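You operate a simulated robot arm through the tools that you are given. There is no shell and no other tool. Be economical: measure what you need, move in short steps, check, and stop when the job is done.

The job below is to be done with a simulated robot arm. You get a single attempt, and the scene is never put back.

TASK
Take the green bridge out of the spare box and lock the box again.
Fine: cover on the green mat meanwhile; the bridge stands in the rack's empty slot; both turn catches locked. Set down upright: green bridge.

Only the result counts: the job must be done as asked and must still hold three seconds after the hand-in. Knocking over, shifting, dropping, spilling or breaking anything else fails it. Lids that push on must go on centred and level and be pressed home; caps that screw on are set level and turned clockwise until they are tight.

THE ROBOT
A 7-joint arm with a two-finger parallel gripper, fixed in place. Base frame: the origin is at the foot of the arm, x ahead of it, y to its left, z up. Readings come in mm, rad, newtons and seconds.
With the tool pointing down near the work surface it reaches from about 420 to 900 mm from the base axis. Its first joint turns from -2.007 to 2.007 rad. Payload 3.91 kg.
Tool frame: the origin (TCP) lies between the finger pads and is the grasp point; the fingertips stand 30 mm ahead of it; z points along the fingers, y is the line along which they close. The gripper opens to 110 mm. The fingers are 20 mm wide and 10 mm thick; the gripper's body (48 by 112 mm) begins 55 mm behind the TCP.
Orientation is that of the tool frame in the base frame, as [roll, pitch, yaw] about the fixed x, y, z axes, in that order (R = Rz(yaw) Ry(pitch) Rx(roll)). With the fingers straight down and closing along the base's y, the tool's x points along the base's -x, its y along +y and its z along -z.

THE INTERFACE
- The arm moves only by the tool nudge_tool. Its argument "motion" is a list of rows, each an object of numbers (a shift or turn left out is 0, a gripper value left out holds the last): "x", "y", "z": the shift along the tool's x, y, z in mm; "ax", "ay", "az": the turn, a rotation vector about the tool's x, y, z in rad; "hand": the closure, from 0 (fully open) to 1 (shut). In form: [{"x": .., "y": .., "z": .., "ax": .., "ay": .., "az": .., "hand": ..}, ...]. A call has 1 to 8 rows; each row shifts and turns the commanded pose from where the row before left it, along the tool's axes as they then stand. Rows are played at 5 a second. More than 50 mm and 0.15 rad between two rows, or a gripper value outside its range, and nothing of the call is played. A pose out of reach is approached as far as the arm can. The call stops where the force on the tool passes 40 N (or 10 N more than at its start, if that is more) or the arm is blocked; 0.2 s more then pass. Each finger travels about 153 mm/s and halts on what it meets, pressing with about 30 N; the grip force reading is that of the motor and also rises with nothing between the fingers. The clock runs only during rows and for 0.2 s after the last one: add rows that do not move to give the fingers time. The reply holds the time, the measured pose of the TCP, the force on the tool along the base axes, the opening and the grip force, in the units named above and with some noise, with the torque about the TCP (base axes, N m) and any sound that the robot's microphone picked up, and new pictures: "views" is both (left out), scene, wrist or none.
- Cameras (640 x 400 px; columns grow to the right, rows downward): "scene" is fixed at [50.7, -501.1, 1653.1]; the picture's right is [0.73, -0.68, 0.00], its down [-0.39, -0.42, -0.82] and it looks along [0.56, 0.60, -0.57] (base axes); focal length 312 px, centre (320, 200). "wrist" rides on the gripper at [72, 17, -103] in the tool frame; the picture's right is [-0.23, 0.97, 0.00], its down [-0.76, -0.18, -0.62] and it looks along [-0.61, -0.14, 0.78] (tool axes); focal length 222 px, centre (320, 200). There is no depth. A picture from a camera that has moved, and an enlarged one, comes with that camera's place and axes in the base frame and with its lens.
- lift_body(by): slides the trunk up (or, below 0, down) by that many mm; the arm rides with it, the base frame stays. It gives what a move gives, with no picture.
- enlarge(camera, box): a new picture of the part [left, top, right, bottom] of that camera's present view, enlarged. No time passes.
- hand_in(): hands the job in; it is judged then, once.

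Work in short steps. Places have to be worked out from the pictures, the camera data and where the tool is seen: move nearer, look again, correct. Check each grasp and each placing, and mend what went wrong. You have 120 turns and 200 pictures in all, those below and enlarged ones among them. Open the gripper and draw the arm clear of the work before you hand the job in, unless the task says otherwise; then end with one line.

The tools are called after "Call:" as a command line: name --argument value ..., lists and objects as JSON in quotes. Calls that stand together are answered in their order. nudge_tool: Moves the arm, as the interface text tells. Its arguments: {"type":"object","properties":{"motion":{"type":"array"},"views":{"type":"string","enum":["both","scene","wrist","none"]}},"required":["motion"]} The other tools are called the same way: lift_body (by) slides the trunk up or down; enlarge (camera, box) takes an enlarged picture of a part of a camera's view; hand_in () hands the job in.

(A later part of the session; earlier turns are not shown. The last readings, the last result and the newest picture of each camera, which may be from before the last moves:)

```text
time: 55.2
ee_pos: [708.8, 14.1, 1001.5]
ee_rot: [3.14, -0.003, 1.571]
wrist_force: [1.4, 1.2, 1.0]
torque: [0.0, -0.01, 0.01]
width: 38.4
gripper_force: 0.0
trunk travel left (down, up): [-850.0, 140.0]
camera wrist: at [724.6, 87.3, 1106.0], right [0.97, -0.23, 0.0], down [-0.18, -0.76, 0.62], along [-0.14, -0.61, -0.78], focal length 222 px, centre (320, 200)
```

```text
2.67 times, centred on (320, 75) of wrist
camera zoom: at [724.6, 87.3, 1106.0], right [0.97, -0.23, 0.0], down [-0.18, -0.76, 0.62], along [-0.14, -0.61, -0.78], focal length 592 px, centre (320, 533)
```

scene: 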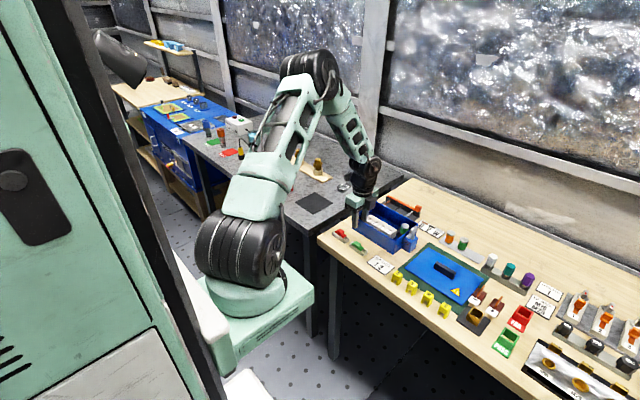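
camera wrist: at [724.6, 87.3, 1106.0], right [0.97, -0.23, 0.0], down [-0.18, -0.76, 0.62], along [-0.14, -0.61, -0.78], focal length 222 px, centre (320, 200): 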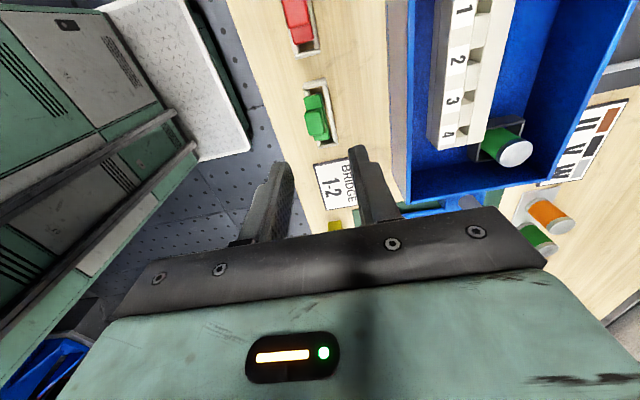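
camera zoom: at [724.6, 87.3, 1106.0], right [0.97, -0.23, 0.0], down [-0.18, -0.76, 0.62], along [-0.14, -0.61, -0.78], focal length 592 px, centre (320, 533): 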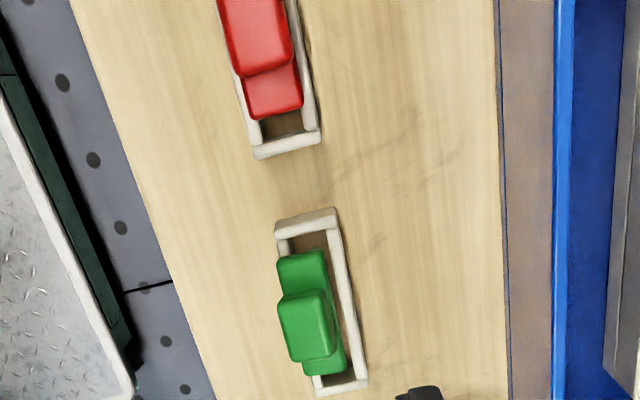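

The green bridge leans toward -x against the tray wall, so it isn't upright yet. I'll re-grip it (parallel pads will straighten it), lift slightly and set it down more gently.

Call:
nudge_tool --motion '[{"z": 40}, {"z": 35}, {"z": 10}, {}]'

Call:
enlarge --camera "wrist" --box '[240, 80, 400, 200]'

Call:
enlarge --camera "scene" --box '[330, 218, 382, 258]'

```text
time: 56.2
ee_pos: [712.3, 16.0, 916.6]
ee_rot: [3.138, -0.001, 1.572]
wrist_force: [-0.9, 0.1, -0.2]
torque: [0.0, -0.03, 0.0]
width: 38.5
gripper_force: 0.0
trunk travel left (down, up): [-850.0, 140.0]
camera wrist: at [727.3, 88.9, 1021.4], right [0.97, -0.23, 0.0], down [-0.18, -0.76, 0.62], along [-0.14, -0.61, -0.78], focal length 222 px, centre (320, 200)
```

scene: 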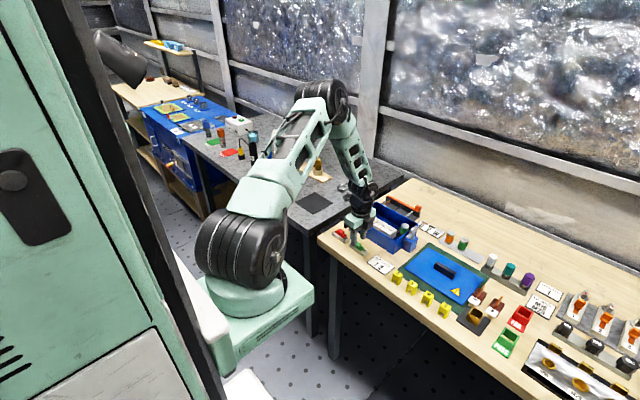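
wrist: 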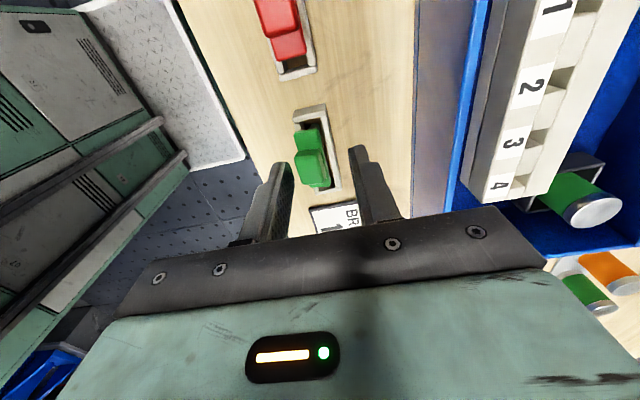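

```text
3.33 times, centred on (320, 140) of wrist
camera zoom: at [727.3, 88.9, 1021.4], right [0.97, -0.23, 0.0], down [-0.18, -0.76, 0.62], along [-0.14, -0.61, -0.78], focal length 740 px, centre (320, 400)
```

zoom: 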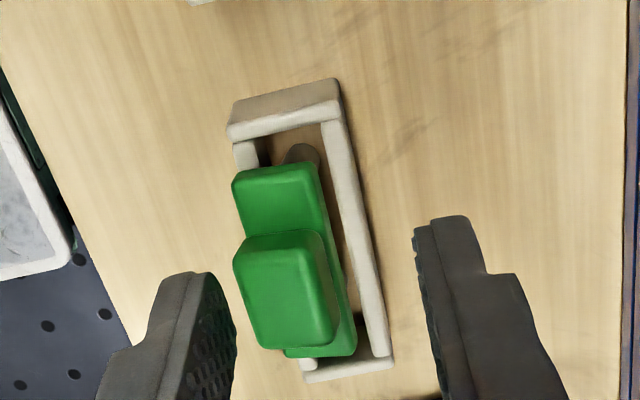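

```text
10.00 times, centred on (356, 238) of scene
camera zoom: at [50.7, -501.1, 1653.1], right [0.73, -0.68, 0.0], down [-0.39, -0.42, -0.82], along [0.56, 0.6, -0.57], focal length 3124 px, centre (-40, -180)
```

zoom: 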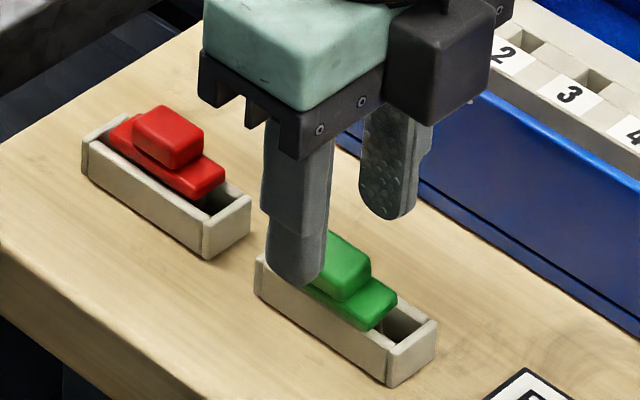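

Now lowering and closing gradually; the -x pad will push it upright.

Call:
nudge_tool --motion '[{"z": 8}, {"hand": 0.72}, {"hand": 0.77}, {"hand": 0.81}, {"hand": 0.85}, {"hand": 1.0}, {}, {}]'

Call:
enlarge --camera "wrist" --box '[240, 80, 400, 200]'

Call:
enlarge --camera "scene" --box '[330, 218, 382, 258]'

```text
time: 58.0
ee_pos: [711.1, 14.2, 908.4]
ee_rot: [3.138, -0.002, 1.571]
wrist_force: [1.0, -0.3, 0.6]
torque: [-0.02, -0.01, -0.02]
width: 16.6
gripper_force: 29.7
trunk travel left (down, up): [-850.0, 140.0]
camera wrist: at [727.4, 88.0, 1013.2], right [0.97, -0.23, 0.0], down [-0.18, -0.76, 0.62], along [-0.14, -0.61, -0.78], focal length 222 px, centre (320, 200)
```

scene: 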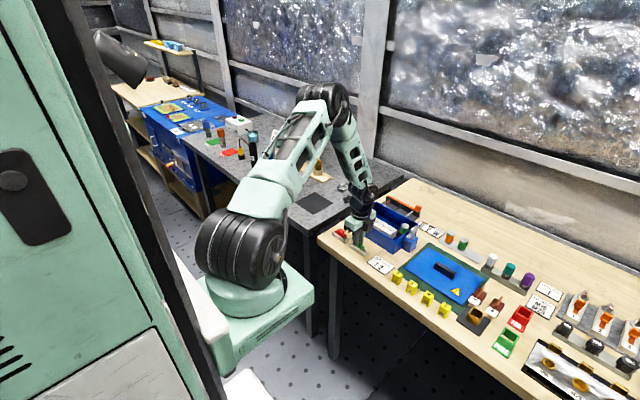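
wrist: 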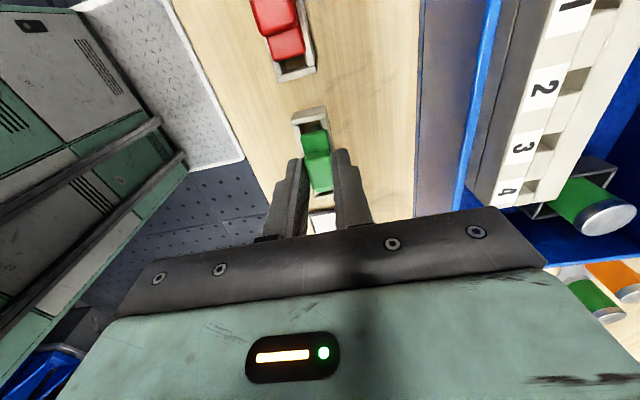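

```text
3.33 times, centred on (320, 140) of wrist
camera zoom: at [727.4, 88.0, 1013.2], right [0.97, -0.23, 0.0], down [-0.18, -0.76, 0.62], along [-0.14, -0.61, -0.78], focal length 740 px, centre (320, 400)
```

zoom: 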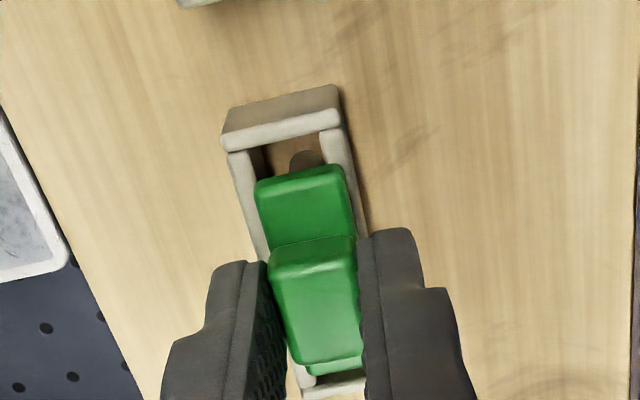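

```text
10.00 times, centred on (356, 238) of scene
camera zoom: at [50.7, -501.1, 1653.1], right [0.73, -0.68, 0.0], down [-0.39, -0.42, -0.82], along [0.56, 0.6, -0.57], focal length 3124 px, centre (-40, -180)
```

zoom: 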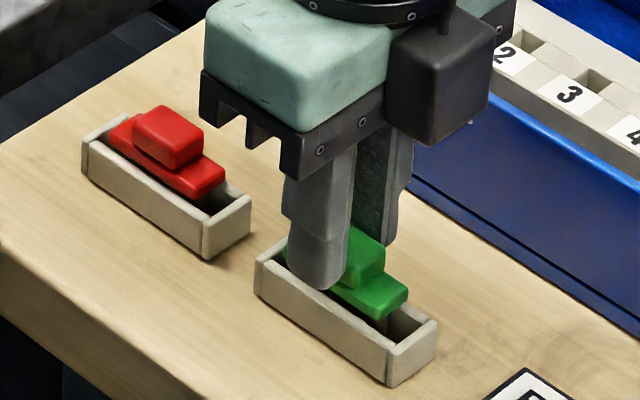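

Now upright but legs are ~3 mm off toward the +x wall. I'll lift 2 mm, shift -3 mm in x, and lower softly.

Call:
nudge_tool --motion '[{"z": -2.5}, {"y": -3}, {"z": 1.5}, {}]' --views "wrist"

Call:
enlarge --camera "wrist" --box '[260, 80, 380, 170]'

Call:
nudge_tool --motion '[{"z": 0.7}, {}]' --views "none"

Call:
nudge_tool --motion '[{"z": 0.5}, {}]' --views "none"

```text
time: 59.0
ee_pos: [708.9, 13.6, 910.4]
ee_rot: [3.139, -0.002, 1.573]
wrist_force: [0.2, 0.4, 0.5]
torque: [0.0, 0.03, -0.04]
width: 16.5
gripper_force: 29.8
trunk travel left (down, up): [-850.0, 140.0]
camera wrist: at [724.2, 86.8, 1014.3], right [0.97, -0.23, 0.0], down [-0.18, -0.76, 0.62], along [-0.14, -0.61, -0.78], focal length 222 px, centre (320, 200)
```

wrist: 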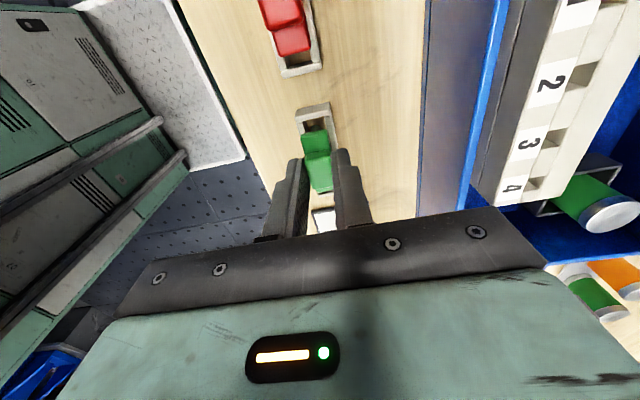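

```text
4.44 times, centred on (320, 125) of wrist
camera zoom: at [724.2, 86.8, 1014.3], right [0.97, -0.23, 0.0], down [-0.18, -0.76, 0.62], along [-0.14, -0.61, -0.78], focal length 987 px, centre (320, 533)
```

zoom: 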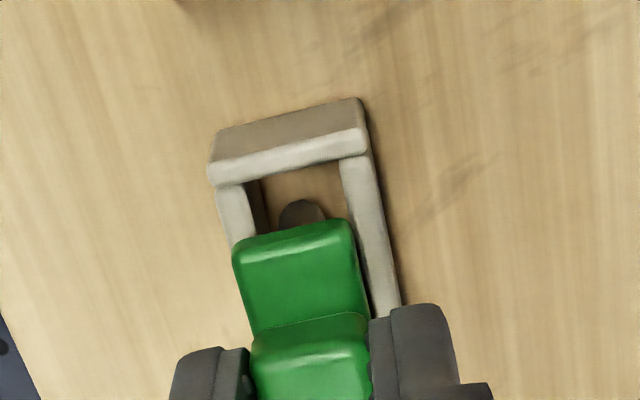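

```text
time: 59.6
ee_pos: [709.1, 14.7, 909.4]
ee_rot: [3.138, -0.001, 1.57]
wrist_force: [0.6, 0.8, -0.2]
torque: [-0.01, 0.02, 0.02]
width: 16.9
gripper_force: 29.7
trunk travel left (down, up): [-850.0, 140.0]
```

```text
time: 60.2
ee_pos: [707.6, 14.4, 909.1]
ee_rot: [3.138, -0.002, 1.57]
wrist_force: [0.4, 0.4, -0.1]
torque: [0.03, 0.03, 0.01]
width: 16.8
gripper_force: 29.5
trunk travel left (down, up): [-850.0, 140.0]
```

Legs are now centred. I'll keep lowering in half-millimetre steps to find contact.

Call:
nudge_tool --motion '[{"z": 0.5}, {}]' --views "none"

Call:
nudge_tool --motion '[{"z": 0.5}, {}]' --views "none"

Call:
nudge_tool --motion '[{"z": 0.5}, {}]' --views "none"

```text
time: 60.8
ee_pos: [709.0, 13.4, 909.1]
ee_rot: [3.139, -0.002, 1.569]
wrist_force: [-0.7, 0.7, -0.1]
torque: [-0.03, 0.03, -0.04]
width: 17.0
gripper_force: 29.8
trunk travel left (down, up): [-850.0, 140.0]
```

```text
time: 61.4
ee_pos: [708.7, 13.8, 909.1]
ee_rot: [3.138, -0.001, 1.571]
wrist_force: [1.2, 0.1, 5.2]
torque: [-0.02, -0.11, 0.02]
width: 16.4
gripper_force: 30.1
trunk travel left (down, up): [-850.0, 140.0]
```

```text
time: 62.0
ee_pos: [708.1, 13.5, 907.4]
ee_rot: [3.136, -0.002, 1.569]
wrist_force: [-2.3, -2.0, 20.7]
torque: [-0.16, 0.04, 0.01]
width: 16.9
gripper_force: 29.3
trunk travel left (down, up): [-850.0, 140.0]
```

Light contact found. I'll back off 0.5 mm and open the fingers just slightly to see whether it stands.

Call:
nudge_tool --motion '[{"z": -0.5}, {}, {"hand": 0.84}, {}, {"hand": 0.82}, {}]'

Call:
enlarge --camera "wrist" --box '[260, 80, 380, 200]'

Call:
enlarge --camera "scene" --box '[330, 218, 382, 258]'

```text
time: 63.4
ee_pos: [707.3, 16.3, 908.0]
ee_rot: [3.137, -0.002, 1.571]
wrist_force: [0.4, 0.3, -0.4]
torque: [-0.02, 0.0, 0.02]
width: 19.9
gripper_force: 0.1
trunk travel left (down, up): [-850.0, 140.0]
camera wrist: at [723.6, 87.2, 1012.1], right [0.97, -0.23, 0.0], down [-0.18, -0.76, 0.62], along [-0.14, -0.61, -0.78], focal length 222 px, centre (320, 200)
```

scene: 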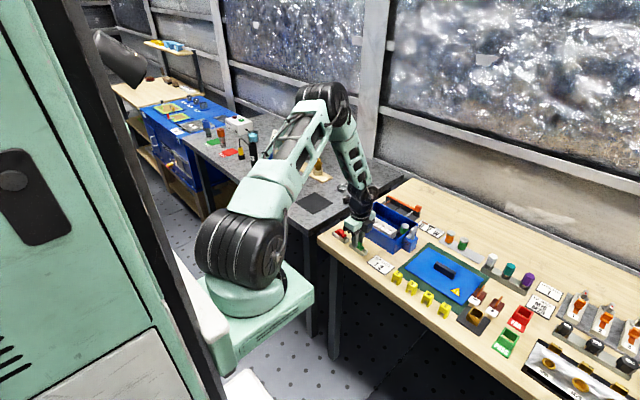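
wrist: 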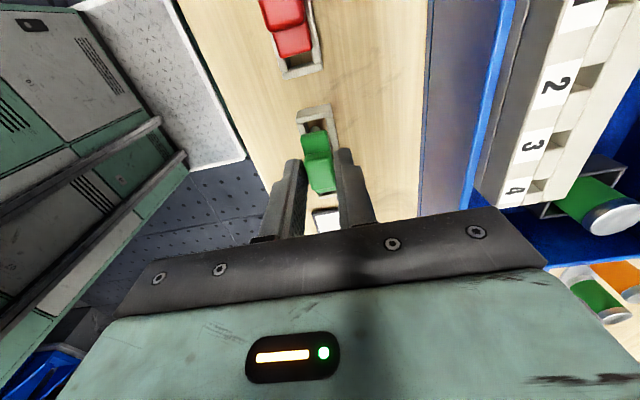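

```text
3.33 times, centred on (320, 140) of wrist
camera zoom: at [723.6, 87.2, 1012.1], right [0.97, -0.23, 0.0], down [-0.18, -0.76, 0.62], along [-0.14, -0.61, -0.78], focal length 740 px, centre (320, 400)
```

zoom: 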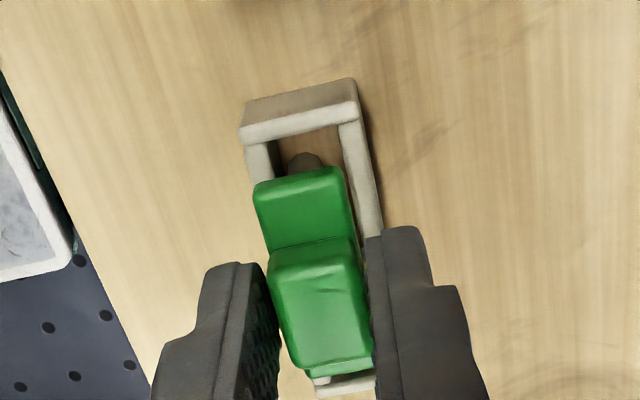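

```text
10.00 times, centred on (356, 238) of scene
camera zoom: at [50.7, -501.1, 1653.1], right [0.73, -0.68, 0.0], down [-0.39, -0.42, -0.82], along [0.56, 0.6, -0.57], focal length 3124 px, centre (-40, -180)
```

zoom: 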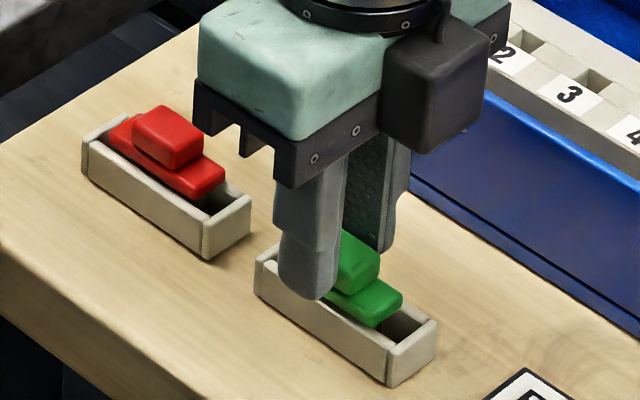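

It may be starting to lean to +x. I'll open a little more and watch.

Call:
nudge_tool --motion '[{"hand": 0.79}, {}, {"hand": 0.74}, {}, {}]' --views "wrist"

Call:
enlarge --camera "wrist" --box '[260, 80, 380, 200]'

Call:
enlarge --camera "scene" --box '[330, 218, 382, 258]'

Call:
enlarge --camera "wrist" --box '[240, 0, 340, 100]'

```text
time: 64.6
ee_pos: [707.1, 15.1, 908.1]
ee_rot: [3.138, -0.001, 1.571]
wrist_force: [0.8, -0.1, 0.1]
torque: [0.0, 0.02, 0.01]
width: 28.4
gripper_force: 0.0
trunk travel left (down, up): [-850.0, 140.0]
camera wrist: at [723.7, 87.2, 1012.2], right [0.97, -0.23, 0.0], down [-0.18, -0.76, 0.62], along [-0.14, -0.61, -0.78], focal length 222 px, centre (320, 200)
```

wrist: 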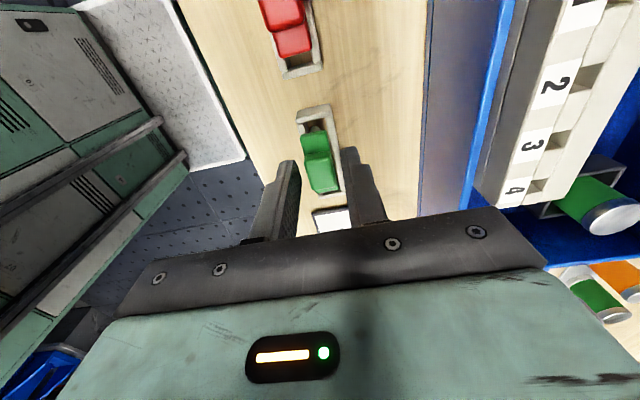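

```text
3.33 times, centred on (320, 140) of wrist
camera zoom: at [723.7, 87.2, 1012.2], right [0.97, -0.23, 0.0], down [-0.18, -0.76, 0.62], along [-0.14, -0.61, -0.78], focal length 740 px, centre (320, 400)
```

zoom: 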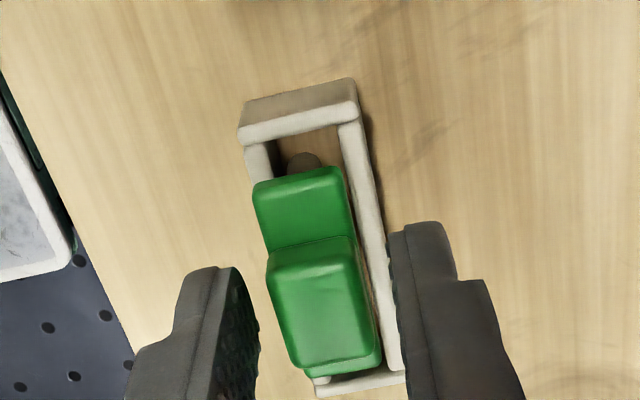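

```text
10.00 times, centred on (356, 238) of scene
camera zoom: at [50.7, -501.1, 1653.1], right [0.73, -0.68, 0.0], down [-0.39, -0.42, -0.82], along [0.56, 0.6, -0.57], focal length 3124 px, centre (-40, -180)
```

zoom: 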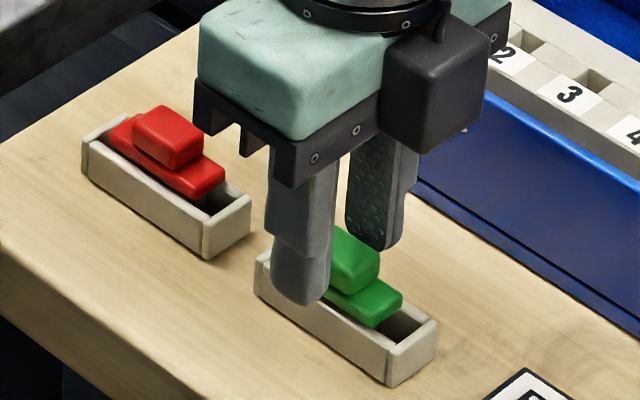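

```text
4.00 times, centred on (290, 50) of wrist
camera zoom: at [723.7, 87.2, 1012.2], right [0.97, -0.23, 0.0], down [-0.18, -0.76, 0.62], along [-0.14, -0.61, -0.78], focal length 888 px, centre (440, 800)
```

zoom: 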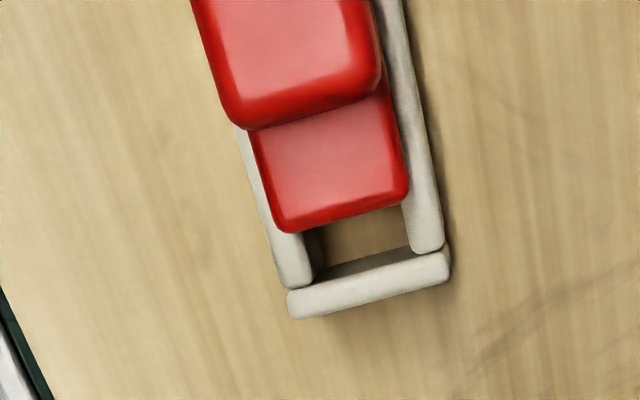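

It stands upright and free of the fingers, just like the red one. I'll rise straight up and re-check.

Call:
nudge_tool --motion '[{"hand": 0.68}, {"z": -15}, {"z": -30}, {"z": -45}, {}]' --views "wrist"

Call:
enlarge --camera "wrist" --box '[260, 0, 380, 150]'

Call:
enlarge --camera "scene" --box '[330, 223, 374, 258]'

```text
time: 65.8
ee_pos: [706.9, 15.3, 997.4]
ee_rot: [3.137, -0.002, 1.571]
wrist_force: [0.4, 0.6, -0.3]
torque: [-0.01, 0.02, 0.01]
width: 35.4
gripper_force: 0.1
trunk travel left (down, up): [-850.0, 140.0]
camera wrist: at [722.9, 88.1, 1102.5], right [0.97, -0.23, 0.0], down [-0.18, -0.76, 0.62], along [-0.14, -0.61, -0.78], focal length 222 px, centre (320, 200)
```

wrist: 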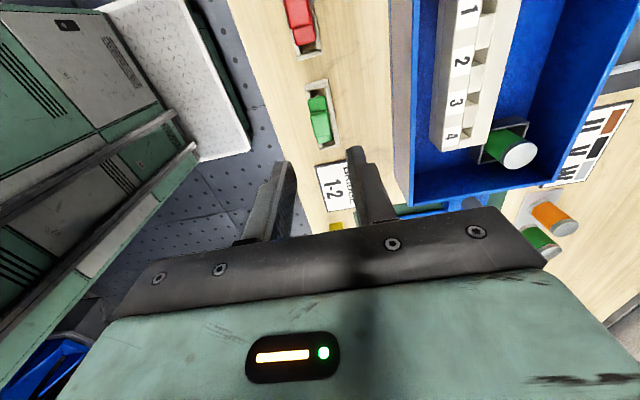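

```text
2.67 times, centred on (320, 75) of wrist
camera zoom: at [722.9, 88.1, 1102.5], right [0.97, -0.23, 0.0], down [-0.18, -0.76, 0.62], along [-0.14, -0.61, -0.78], focal length 592 px, centre (320, 533)
```

zoom: 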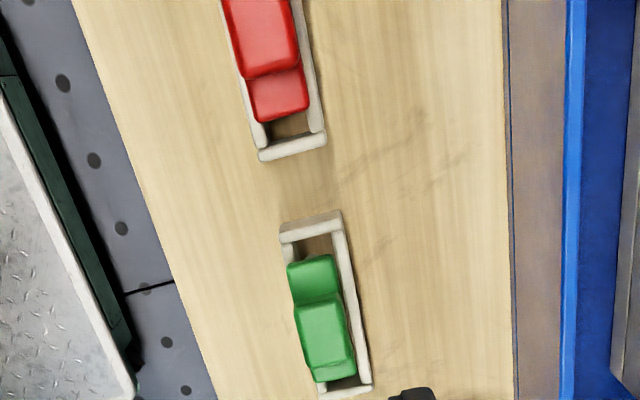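

```text
11.43 times, centred on (352, 240) of scene
camera zoom: at [50.7, -501.1, 1653.1], right [0.73, -0.68, 0.0], down [-0.39, -0.42, -0.82], along [0.56, 0.6, -0.57], focal length 3570 px, centre (-46, -263)
```

zoom: 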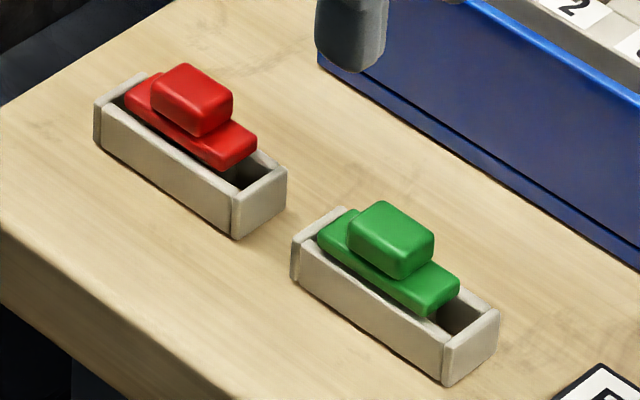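

I'll zoom tighter to judge the tilt.

Call:
enlarge --camera "wrist" --box '[295, 70, 345, 155]'

Call:
enlarge --camera "scene" --box '[346, 236, 374, 256]'

Call:
enlarge --camera "scene" --box '[328, 224, 356, 244]'

```text
4.71 times, centred on (320, 112) of wrist
camera zoom: at [722.9, 88.1, 1102.5], right [0.97, -0.23, 0.0], down [-0.18, -0.76, 0.62], along [-0.14, -0.61, -0.78], focal length 1045 px, centre (320, 612)
```

zoom: 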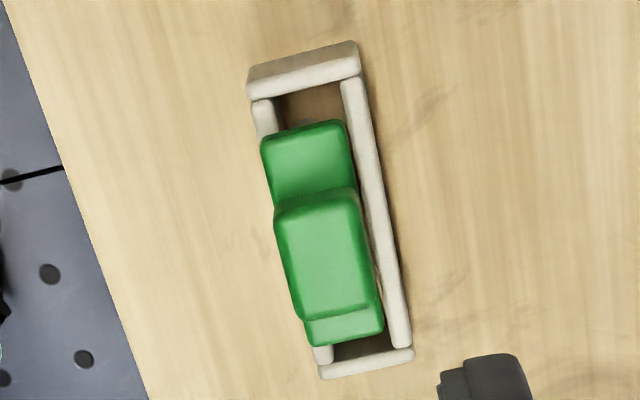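

```text
16.00 times, centred on (360, 246) of scene
camera zoom: at [50.7, -501.1, 1653.1], right [0.73, -0.68, 0.0], down [-0.39, -0.42, -0.82], along [0.56, 0.6, -0.57], focal length 4998 px, centre (-320, -536)
```

zoom: 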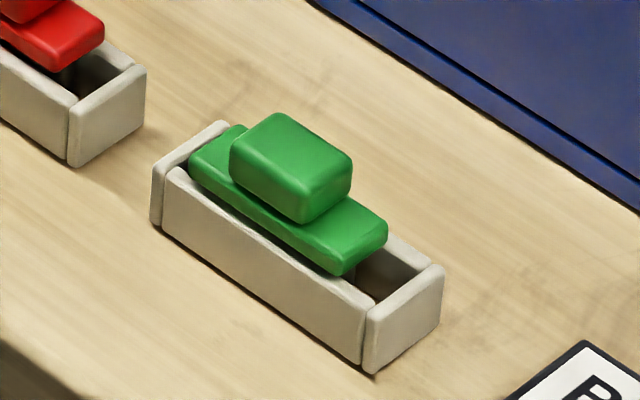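

```text
16.00 times, centred on (342, 234) of scene
camera zoom: at [50.7, -501.1, 1653.1], right [0.73, -0.68, 0.0], down [-0.39, -0.42, -0.82], along [0.56, 0.6, -0.57], focal length 4998 px, centre (-32, -344)
```

zoom: 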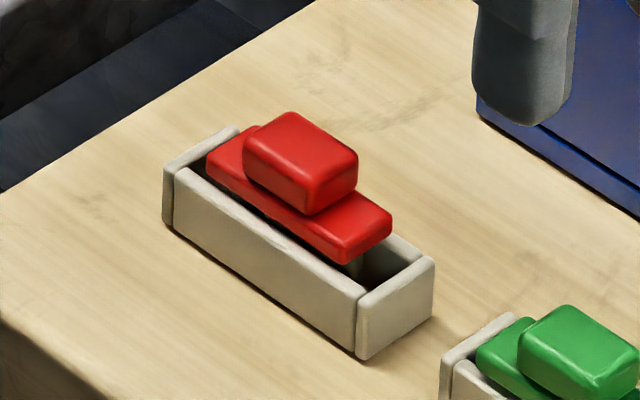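

The green bridge is upright, parallel to the tray. Now to fetch the cover: I'll move back above its handle on the mat.

Call:
nudge_tool --motion '[{"x": -39, "y": 17.2}, {"x": -39, "y": 17.2}, {"x": -39, "y": 17.2}, {"x": -39, "y": 17.2}, {"x": -39, "y": 17.2}, {"x": -39, "y": 17.2}, {"x": -38, "y": 17.2}, {}]' --views "none"

Call:
nudge_tool --motion '[{"z": 35}, {"z": 20}, {}]'

Call:
enlarge --camera "wrist" --box '[220, 60, 420, 200]'

Call:
enlarge --camera "scene" --box '[400, 230, 500, 310]'

```text
time: 67.6
ee_pos: [827.3, -259.2, 1001.5]
ee_rot: [3.139, -0.001, 1.572]
wrist_force: [0.3, 0.2, 0.0]
torque: [0.01, -0.04, -0.01]
width: 35.0
gripper_force: 0.0
trunk travel left (down, up): [-850.0, 140.0]
```

```text
time: 68.4
ee_pos: [827.8, -257.6, 947.6]
ee_rot: [3.138, -0.002, 1.571]
wrist_force: [0.6, -0.2, 0.5]
torque: [-0.01, 0.0, 0.02]
width: 35.0
gripper_force: 0.0
trunk travel left (down, up): [-850.0, 140.0]
camera wrist: at [843.9, -185.3, 1051.2], right [0.97, -0.23, 0.0], down [-0.18, -0.76, 0.62], along [-0.14, -0.61, -0.78], focal length 222 px, centre (320, 200)
```

scene: 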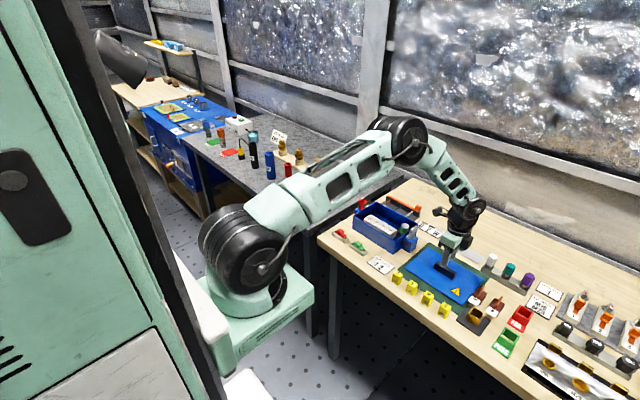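
wrist: 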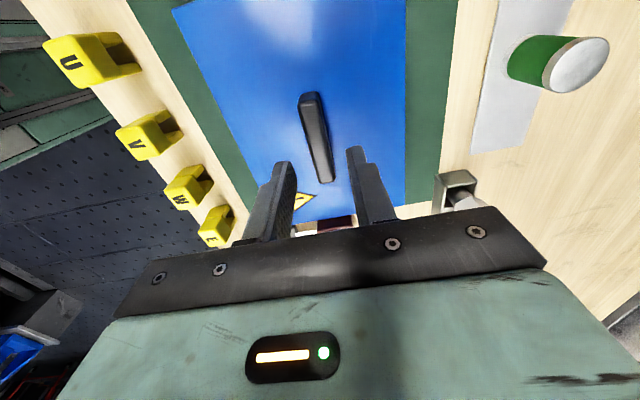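

```text
2.86 times, centred on (320, 130) of wrist
camera zoom: at [843.9, -185.3, 1051.2], right [0.97, -0.23, 0.0], down [-0.18, -0.76, 0.62], along [-0.14, -0.61, -0.78], focal length 635 px, centre (320, 400)
```

zoom: 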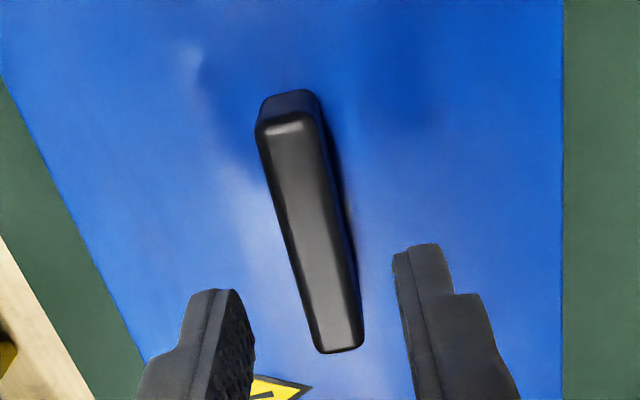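

```text
5.00 times, centred on (450, 270) of scene
camera zoom: at [50.7, -501.1, 1653.1], right [0.73, -0.68, 0.0], down [-0.39, -0.42, -0.82], along [0.56, 0.6, -0.57], focal length 1562 px, centre (-330, -150)
```

zoom: 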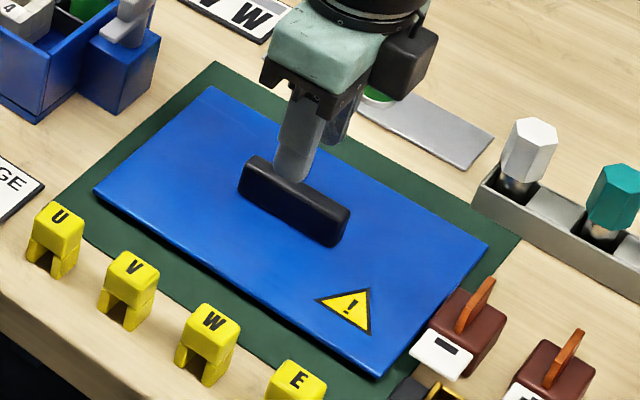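

Handle is nearly centred; shift -2 mm x and -2.5 mm y, lower 51 mm, then check before closing.

Call:
nudge_tool --motion '[{"x": -2.5, "y": -2, "z": 25}, {"z": 26}, {"hand": 0.78}, {}]' --views "wrist"

Call:
enlarge --camera "wrist" --box '[240, 100, 400, 210]'

```text
time: 69.4
ee_pos: [824.7, -260.7, 892.6]
ee_rot: [3.139, -0.002, 1.571]
wrist_force: [0.1, 0.9, 0.6]
torque: [0.0, 0.0, -0.01]
width: 24.2
gripper_force: 0.1
trunk travel left (down, up): [-850.0, 140.0]
camera wrist: at [841.3, -187.9, 997.8], right [0.97, -0.23, 0.0], down [-0.18, -0.76, 0.62], along [-0.14, -0.61, -0.78], focal length 222 px, centre (320, 200)
```

wrist: 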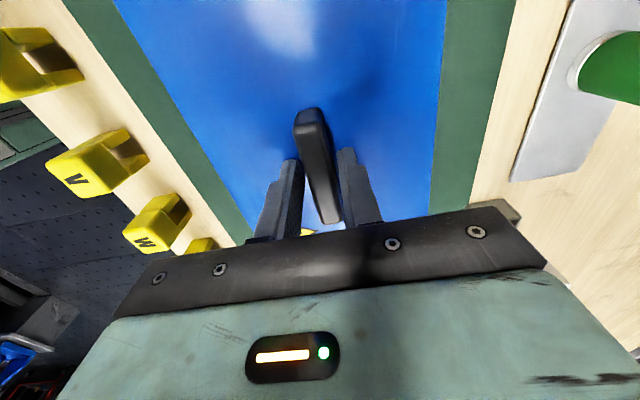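

```text
3.64 times, centred on (320, 155) of wrist
camera zoom: at [841.3, -187.9, 997.8], right [0.97, -0.23, 0.0], down [-0.18, -0.76, 0.62], along [-0.14, -0.61, -0.78], focal length 808 px, centre (320, 364)
```

zoom: 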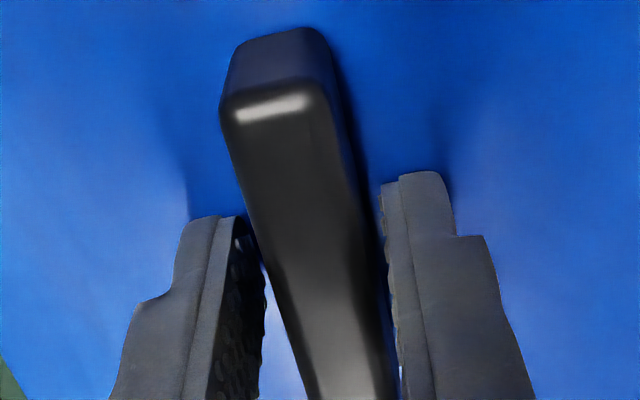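

The handle is closer to the right finger; I'll shift +3 mm in x and check.

Call:
nudge_tool --motion '[{"y": 3}, {}]' --views "wrist"

Call:
enlarge --camera "wrist" --box '[240, 120, 400, 230]'

```text
time: 70.0
ee_pos: [828.4, -259.8, 893.5]
ee_rot: [3.138, -0.002, 1.571]
wrist_force: [-0.4, -0.5, 0.5]
torque: [0.01, 0.0, 0.02]
width: 24.2
gripper_force: 0.0
trunk travel left (down, up): [-850.0, 140.0]
camera wrist: at [844.7, -187.5, 998.4], right [0.97, -0.23, 0.0], down [-0.18, -0.76, 0.62], along [-0.14, -0.61, -0.78], focal length 222 px, centre (320, 200)
```

wrist: 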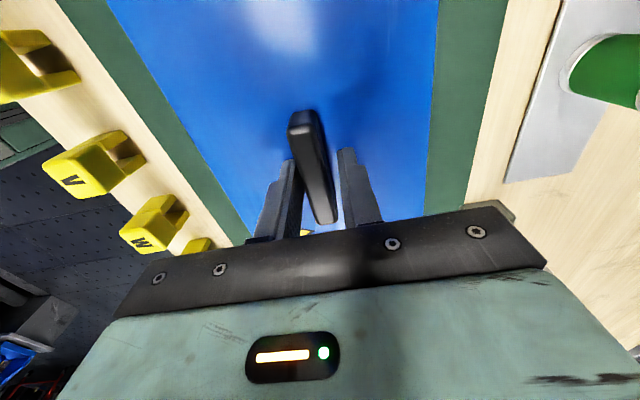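

```text
3.64 times, centred on (320, 175) of wrist
camera zoom: at [844.7, -187.5, 998.4], right [0.97, -0.23, 0.0], down [-0.18, -0.76, 0.62], along [-0.14, -0.61, -0.78], focal length 808 px, centre (320, 291)
```

zoom: 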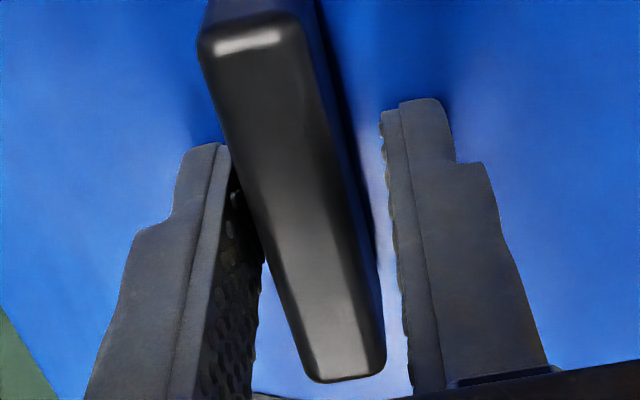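

Checking against the tool axis (column 320 at the handle-top row), the earlier position was the centred one. I'll shift back and close.

Call:
nudge_tool --motion '[{"y": -2.8}, {}, {"hand": 0.82}, {"hand": 0.84}, {}]' --views "wrist"

Call:
enlarge --camera "wrist" --box '[240, 120, 400, 230]'

```text
time: 71.2
ee_pos: [826.0, -261.2, 893.0]
ee_rot: [3.139, -0.001, 1.573]
wrist_force: [-3.1, 0.5, 5.6]
torque: [-0.04, 0.17, 0.0]
width: 19.1
gripper_force: 1.7
trunk travel left (down, up): [-850.0, 140.0]
camera wrist: at [841.7, -187.7, 997.7], right [0.97, -0.23, 0.0], down [-0.18, -0.76, 0.62], along [-0.14, -0.61, -0.78], focal length 222 px, centre (320, 200)
```

wrist: 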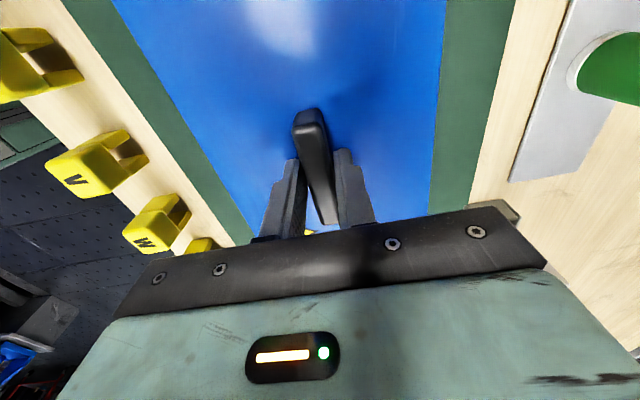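

```text
3.64 times, centred on (320, 175) of wrist
camera zoom: at [841.7, -187.7, 997.7], right [0.97, -0.23, 0.0], down [-0.18, -0.76, 0.62], along [-0.14, -0.61, -0.78], focal length 808 px, centre (320, 291)
```

zoom: 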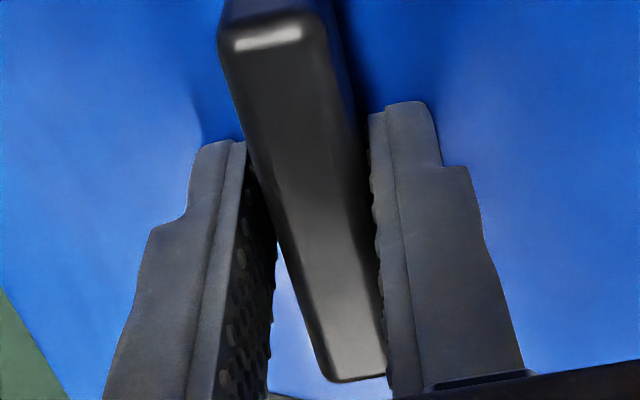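

There's a 5.6 N upward force, so the fingertips are probably touching the cover. I'll raise 3 mm and re-read.

Call:
nudge_tool --motion '[{"hand": 0.8}, {"z": -3}, {"hand": 0.84}, {}]' --views "none"

```text
time: 72.2
ee_pos: [826.5, -260.1, 896.9]
ee_rot: [3.139, -0.003, 1.571]
wrist_force: [-0.3, 0.1, 0.0]
torque: [0.0, 0.0, -0.02]
width: 17.9
gripper_force: 0.0
trunk travel left (down, up): [-850.0, 140.0]
```

Free of contact at 17.9 mm, so the handle is centred within about 1 mm. I'll close and lift a bit.

Call:
nudge_tool --motion '[{"hand": 0.9}, {"hand": 1.0}, {}, {}]' --views "none"

Call:
nudge_tool --motion '[{"z": -5}, {"z": -20}, {"z": -30}, {"z": -45}, {"z": -40}, {}]'

```text
time: 73.2
ee_pos: [825.9, -259.4, 896.1]
ee_rot: [3.138, -0.001, 1.571]
wrist_force: [2.6, 0.3, 0.1]
torque: [-0.04, 0.2, 0.08]
width: 15.9
gripper_force: 30.4
trunk travel left (down, up): [-850.0, 140.0]
```

```text
time: 74.6
ee_pos: [828.2, -259.5, 1038.8]
ee_rot: [3.14, -0.003, 1.57]
wrist_force: [0.6, -0.6, -4.2]
torque: [-0.02, 0.0, -0.03]
width: 15.8
gripper_force: 30.2
trunk travel left (down, up): [-850.0, 140.0]
camera wrist: at [843.3, -185.8, 1141.5], right [0.97, -0.23, 0.0], down [-0.18, -0.76, 0.62], along [-0.14, -0.61, -0.78], focal length 222 px, centre (320, 200)
```

scene: 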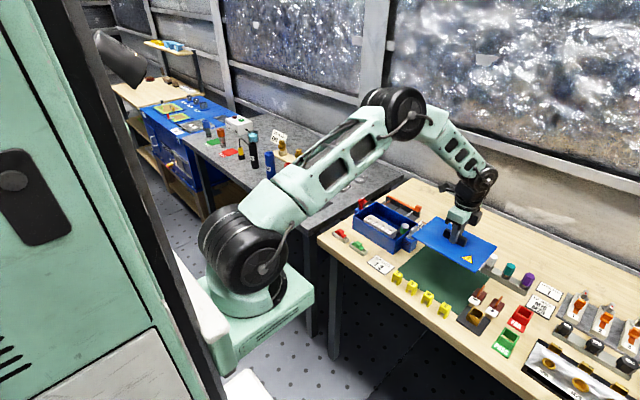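
wrist: 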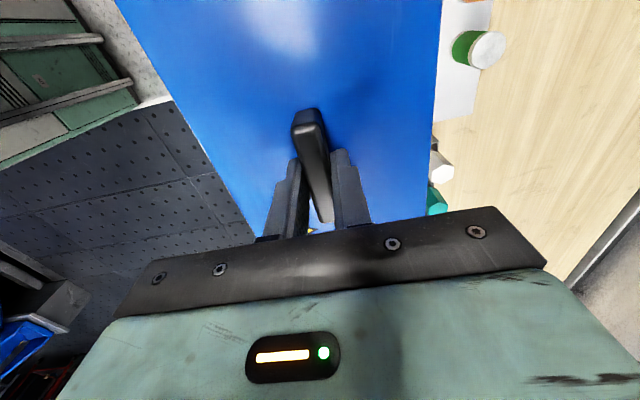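

Cover held level. I'll reverse the exact displacement (+267 mm y, +26 mm x) back above the box.

Call:
nudge_tool --motion '[{"x": 44.5, "y": 4.5}, {"x": 44.5, "y": 4.5}, {"x": 44.5, "y": 4.5}, {"x": 44.5, "y": 4.5}, {"x": 44.5, "y": 4}, {"x": 44.5, "y": 4}, {}]' --views "none"

Call:
nudge_tool --motion '[{"z": 30}, {"z": 25}, {}]'

Call:
enlarge --camera "scene" --box '[345, 175, 435, 255]'

Call:
enlarge --camera "wrist" --box '[140, 0, 480, 240]'

```text
time: 76.2
ee_pos: [850.4, 6.9, 1038.4]
ee_rot: [3.14, 0.0, 1.57]
wrist_force: [0.5, 0.0, -3.9]
torque: [0.03, 0.03, -0.01]
width: 16.0
gripper_force: 29.5
trunk travel left (down, up): [-850.0, 140.0]
```

```text
time: 77.0
ee_pos: [849.6, 5.6, 979.5]
ee_rot: [3.136, -0.002, 1.572]
wrist_force: [0.5, 0.3, -4.7]
torque: [0.01, -0.01, 0.04]
width: 15.8
gripper_force: 29.6
trunk travel left (down, up): [-850.0, 140.0]
camera wrist: at [866.3, 78.2, 1083.3], right [0.97, -0.23, 0.0], down [-0.18, -0.76, 0.62], along [-0.14, -0.61, -0.78], focal length 222 px, centre (320, 200)
```

scene: 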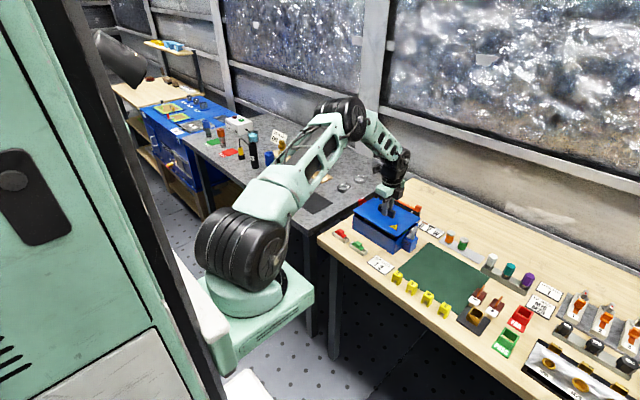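
wrist: 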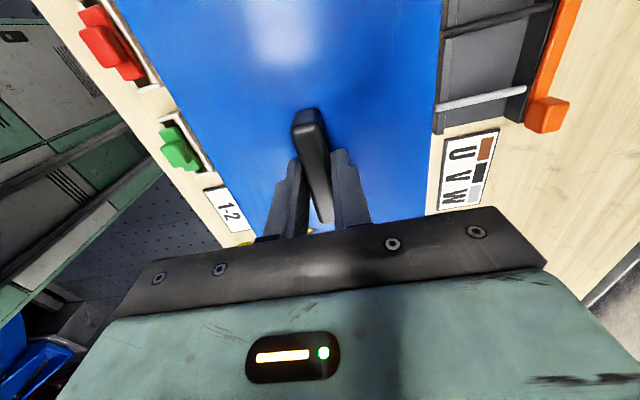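

```text
5.00 times, centred on (390, 215) of scene
camera zoom: at [50.7, -501.1, 1653.1], right [0.73, -0.68, 0.0], down [-0.39, -0.42, -0.82], along [0.56, 0.6, -0.57], focal length 1562 px, centre (-30, 125)
```

zoom: 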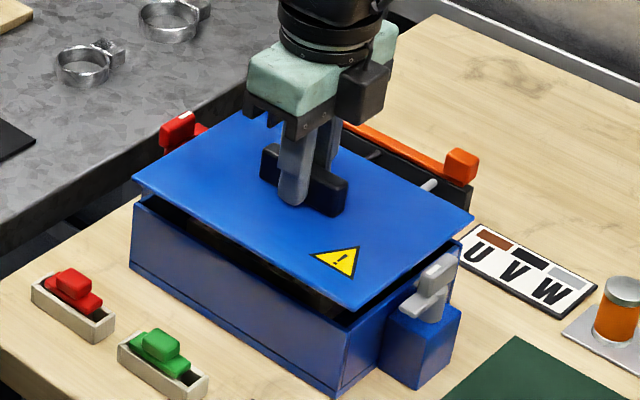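

```text
1.67 times, centred on (310, 120) of wrist
camera zoom: at [866.3, 78.2, 1083.3], right [0.97, -0.23, 0.0], down [-0.18, -0.76, 0.62], along [-0.14, -0.61, -0.78], focal length 370 px, centre (337, 333)
```

zoom: 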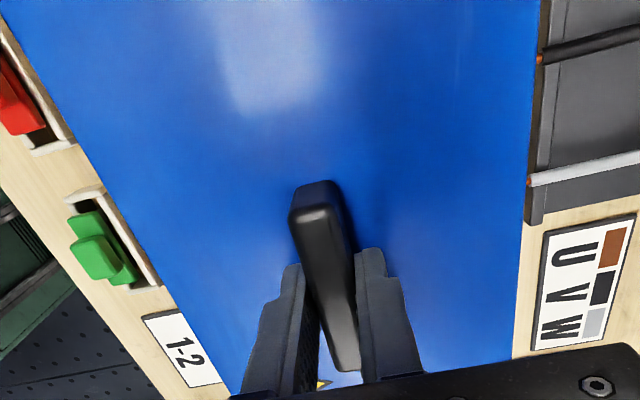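

Compared with the images from the first lift, the cover seems about 2–4 mm toward -x/-y. I'll correct partially, lower to just above the rim and check the overhang at corners.

Call:
nudge_tool --motion '[{"y": 2, "x": 1.5}, {"z": 10}, {"z": 6}, {}]'

Call:
enlarge --camera "scene" --box '[345, 195, 405, 255]'

Call:
enlarge --camera "scene" --box '[385, 205, 435, 255]'

```text
time: 78.0
ee_pos: [853.8, 7.6, 964.0]
ee_rot: [3.137, -0.001, 1.57]
wrist_force: [-0.3, 0.2, -4.1]
torque: [-0.02, 0.0, -0.02]
width: 15.7
gripper_force: 30.2
trunk travel left (down, up): [-850.0, 140.0]
camera wrist: at [869.7, 79.9, 1068.5], right [0.97, -0.23, 0.0], down [-0.18, -0.76, 0.62], along [-0.14, -0.61, -0.78], focal length 222 px, centre (320, 200)
```

scene: 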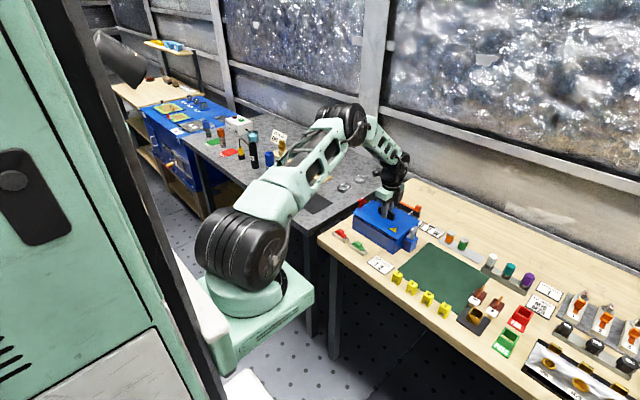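
wrist: 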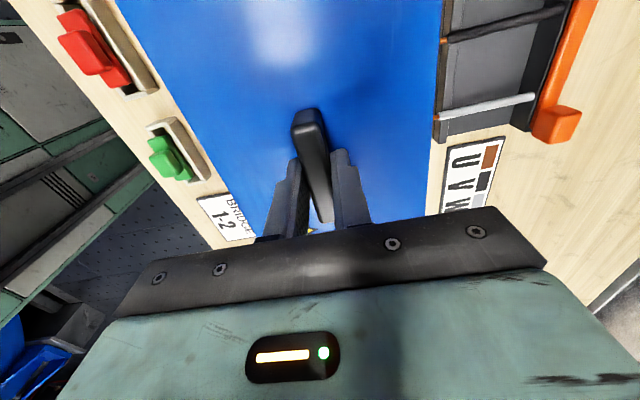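

```text
6.67 times, centred on (375, 225) of scene
camera zoom: at [50.7, -501.1, 1653.1], right [0.73, -0.68, 0.0], down [-0.39, -0.42, -0.82], along [0.56, 0.6, -0.57], focal length 2082 px, centre (-47, 33)
```

zoom: 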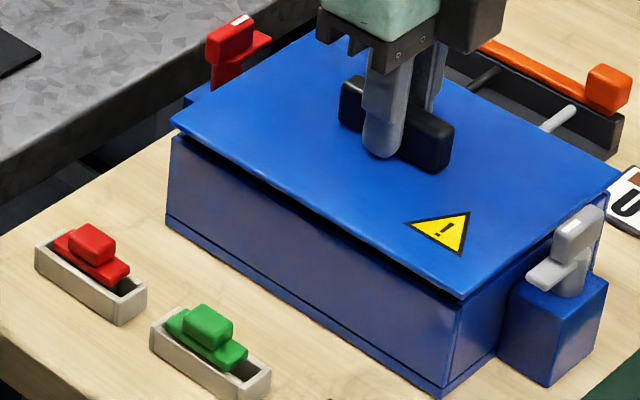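

```text
8.00 times, centred on (410, 230) of scene
camera zoom: at [50.7, -501.1, 1653.1], right [0.73, -0.68, 0.0], down [-0.39, -0.42, -0.82], along [0.56, 0.6, -0.57], focal length 2499 px, centre (-400, -40)
```

zoom: 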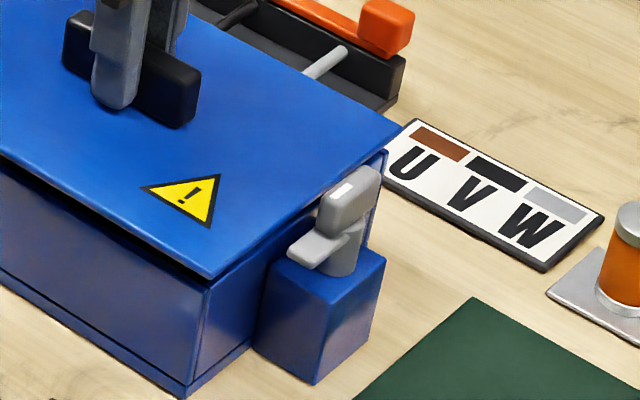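

Predicted seating corners match the initial closed-box picture to within about 1 mm. I'll lower gently to contact.

Call:
nudge_tool --motion '[{"z": 3}, {"z": 2}, {}]' --views "none"

Call:
nudge_tool --motion '[{"z": 1}, {"z": 1}, {}]' --views "none"

Call:
nudge_tool --motion '[{"z": 1}, {"z": 1}, {}]' --views "scene"

Call:
enlarge --camera "scene" --box '[345, 195, 435, 255]'

```text
time: 78.8
ee_pos: [853.0, 7.7, 958.8]
ee_rot: [3.137, -0.001, 1.57]
wrist_force: [0.6, 0.3, -4.2]
torque: [-0.02, -0.01, 0.02]
width: 15.9
gripper_force: 30.0
trunk travel left (down, up): [-850.0, 140.0]
```

```text
time: 79.6
ee_pos: [853.4, 7.3, 956.5]
ee_rot: [3.139, -0.002, 1.57]
wrist_force: [0.7, -0.5, -3.9]
torque: [0.0, -0.03, -0.01]
width: 15.8
gripper_force: 30.3
trunk travel left (down, up): [-850.0, 140.0]
```

```text
time: 80.4
ee_pos: [854.1, 9.0, 955.0]
ee_rot: [3.137, -0.003, 1.57]
wrist_force: [0.2, -0.1, -4.5]
torque: [0.03, 0.0, 0.01]
width: 15.7
gripper_force: 29.4
trunk travel left (down, up): [-850.0, 140.0]
```

scene: 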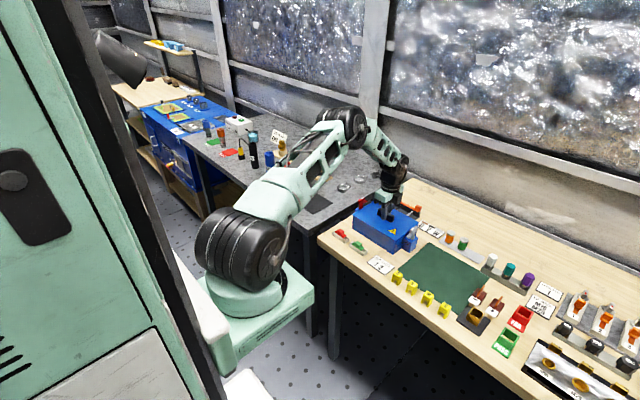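

```text
6.67 times, centred on (390, 225) of scene
camera zoom: at [50.7, -501.1, 1653.1], right [0.73, -0.68, 0.0], down [-0.39, -0.42, -0.82], along [0.56, 0.6, -0.57], focal length 2082 px, centre (-147, 33)
```

zoom: 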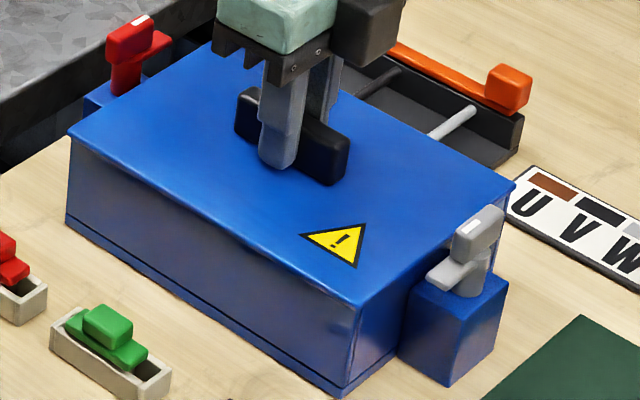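

Nearly seated, no contact force yet. Lowering more.

Call:
nudge_tool --motion '[{"z": 1}, {}]' --views "none"

Call:
nudge_tool --motion '[{"z": 1}, {}]' --views "none"

Call:
nudge_tool --motion '[{"z": 1}, {}]' --views "none"

```text
time: 81.0
ee_pos: [853.7, 7.9, 955.1]
ee_rot: [3.138, -0.002, 1.57]
wrist_force: [1.3, -0.9, -4.6]
torque: [-0.03, -0.01, -0.01]
width: 15.7
gripper_force: 29.9
trunk travel left (down, up): [-850.0, 140.0]
```

```text
time: 81.6
ee_pos: [855.0, 8.1, 953.1]
ee_rot: [3.138, -0.001, 1.57]
wrist_force: [-0.6, 0.2, -3.3]
torque: [0.01, 0.01, -0.01]
width: 15.6
gripper_force: 29.9
trunk travel left (down, up): [-850.0, 140.0]
```

```text
time: 82.2
ee_pos: [853.8, 8.9, 953.0]
ee_rot: [3.137, -0.001, 1.571]
wrist_force: [2.6, 0.1, 6.2]
torque: [-0.3, 0.53, 0.02]
width: 15.8
gripper_force: 29.8
trunk travel left (down, up): [-850.0, 140.0]
```

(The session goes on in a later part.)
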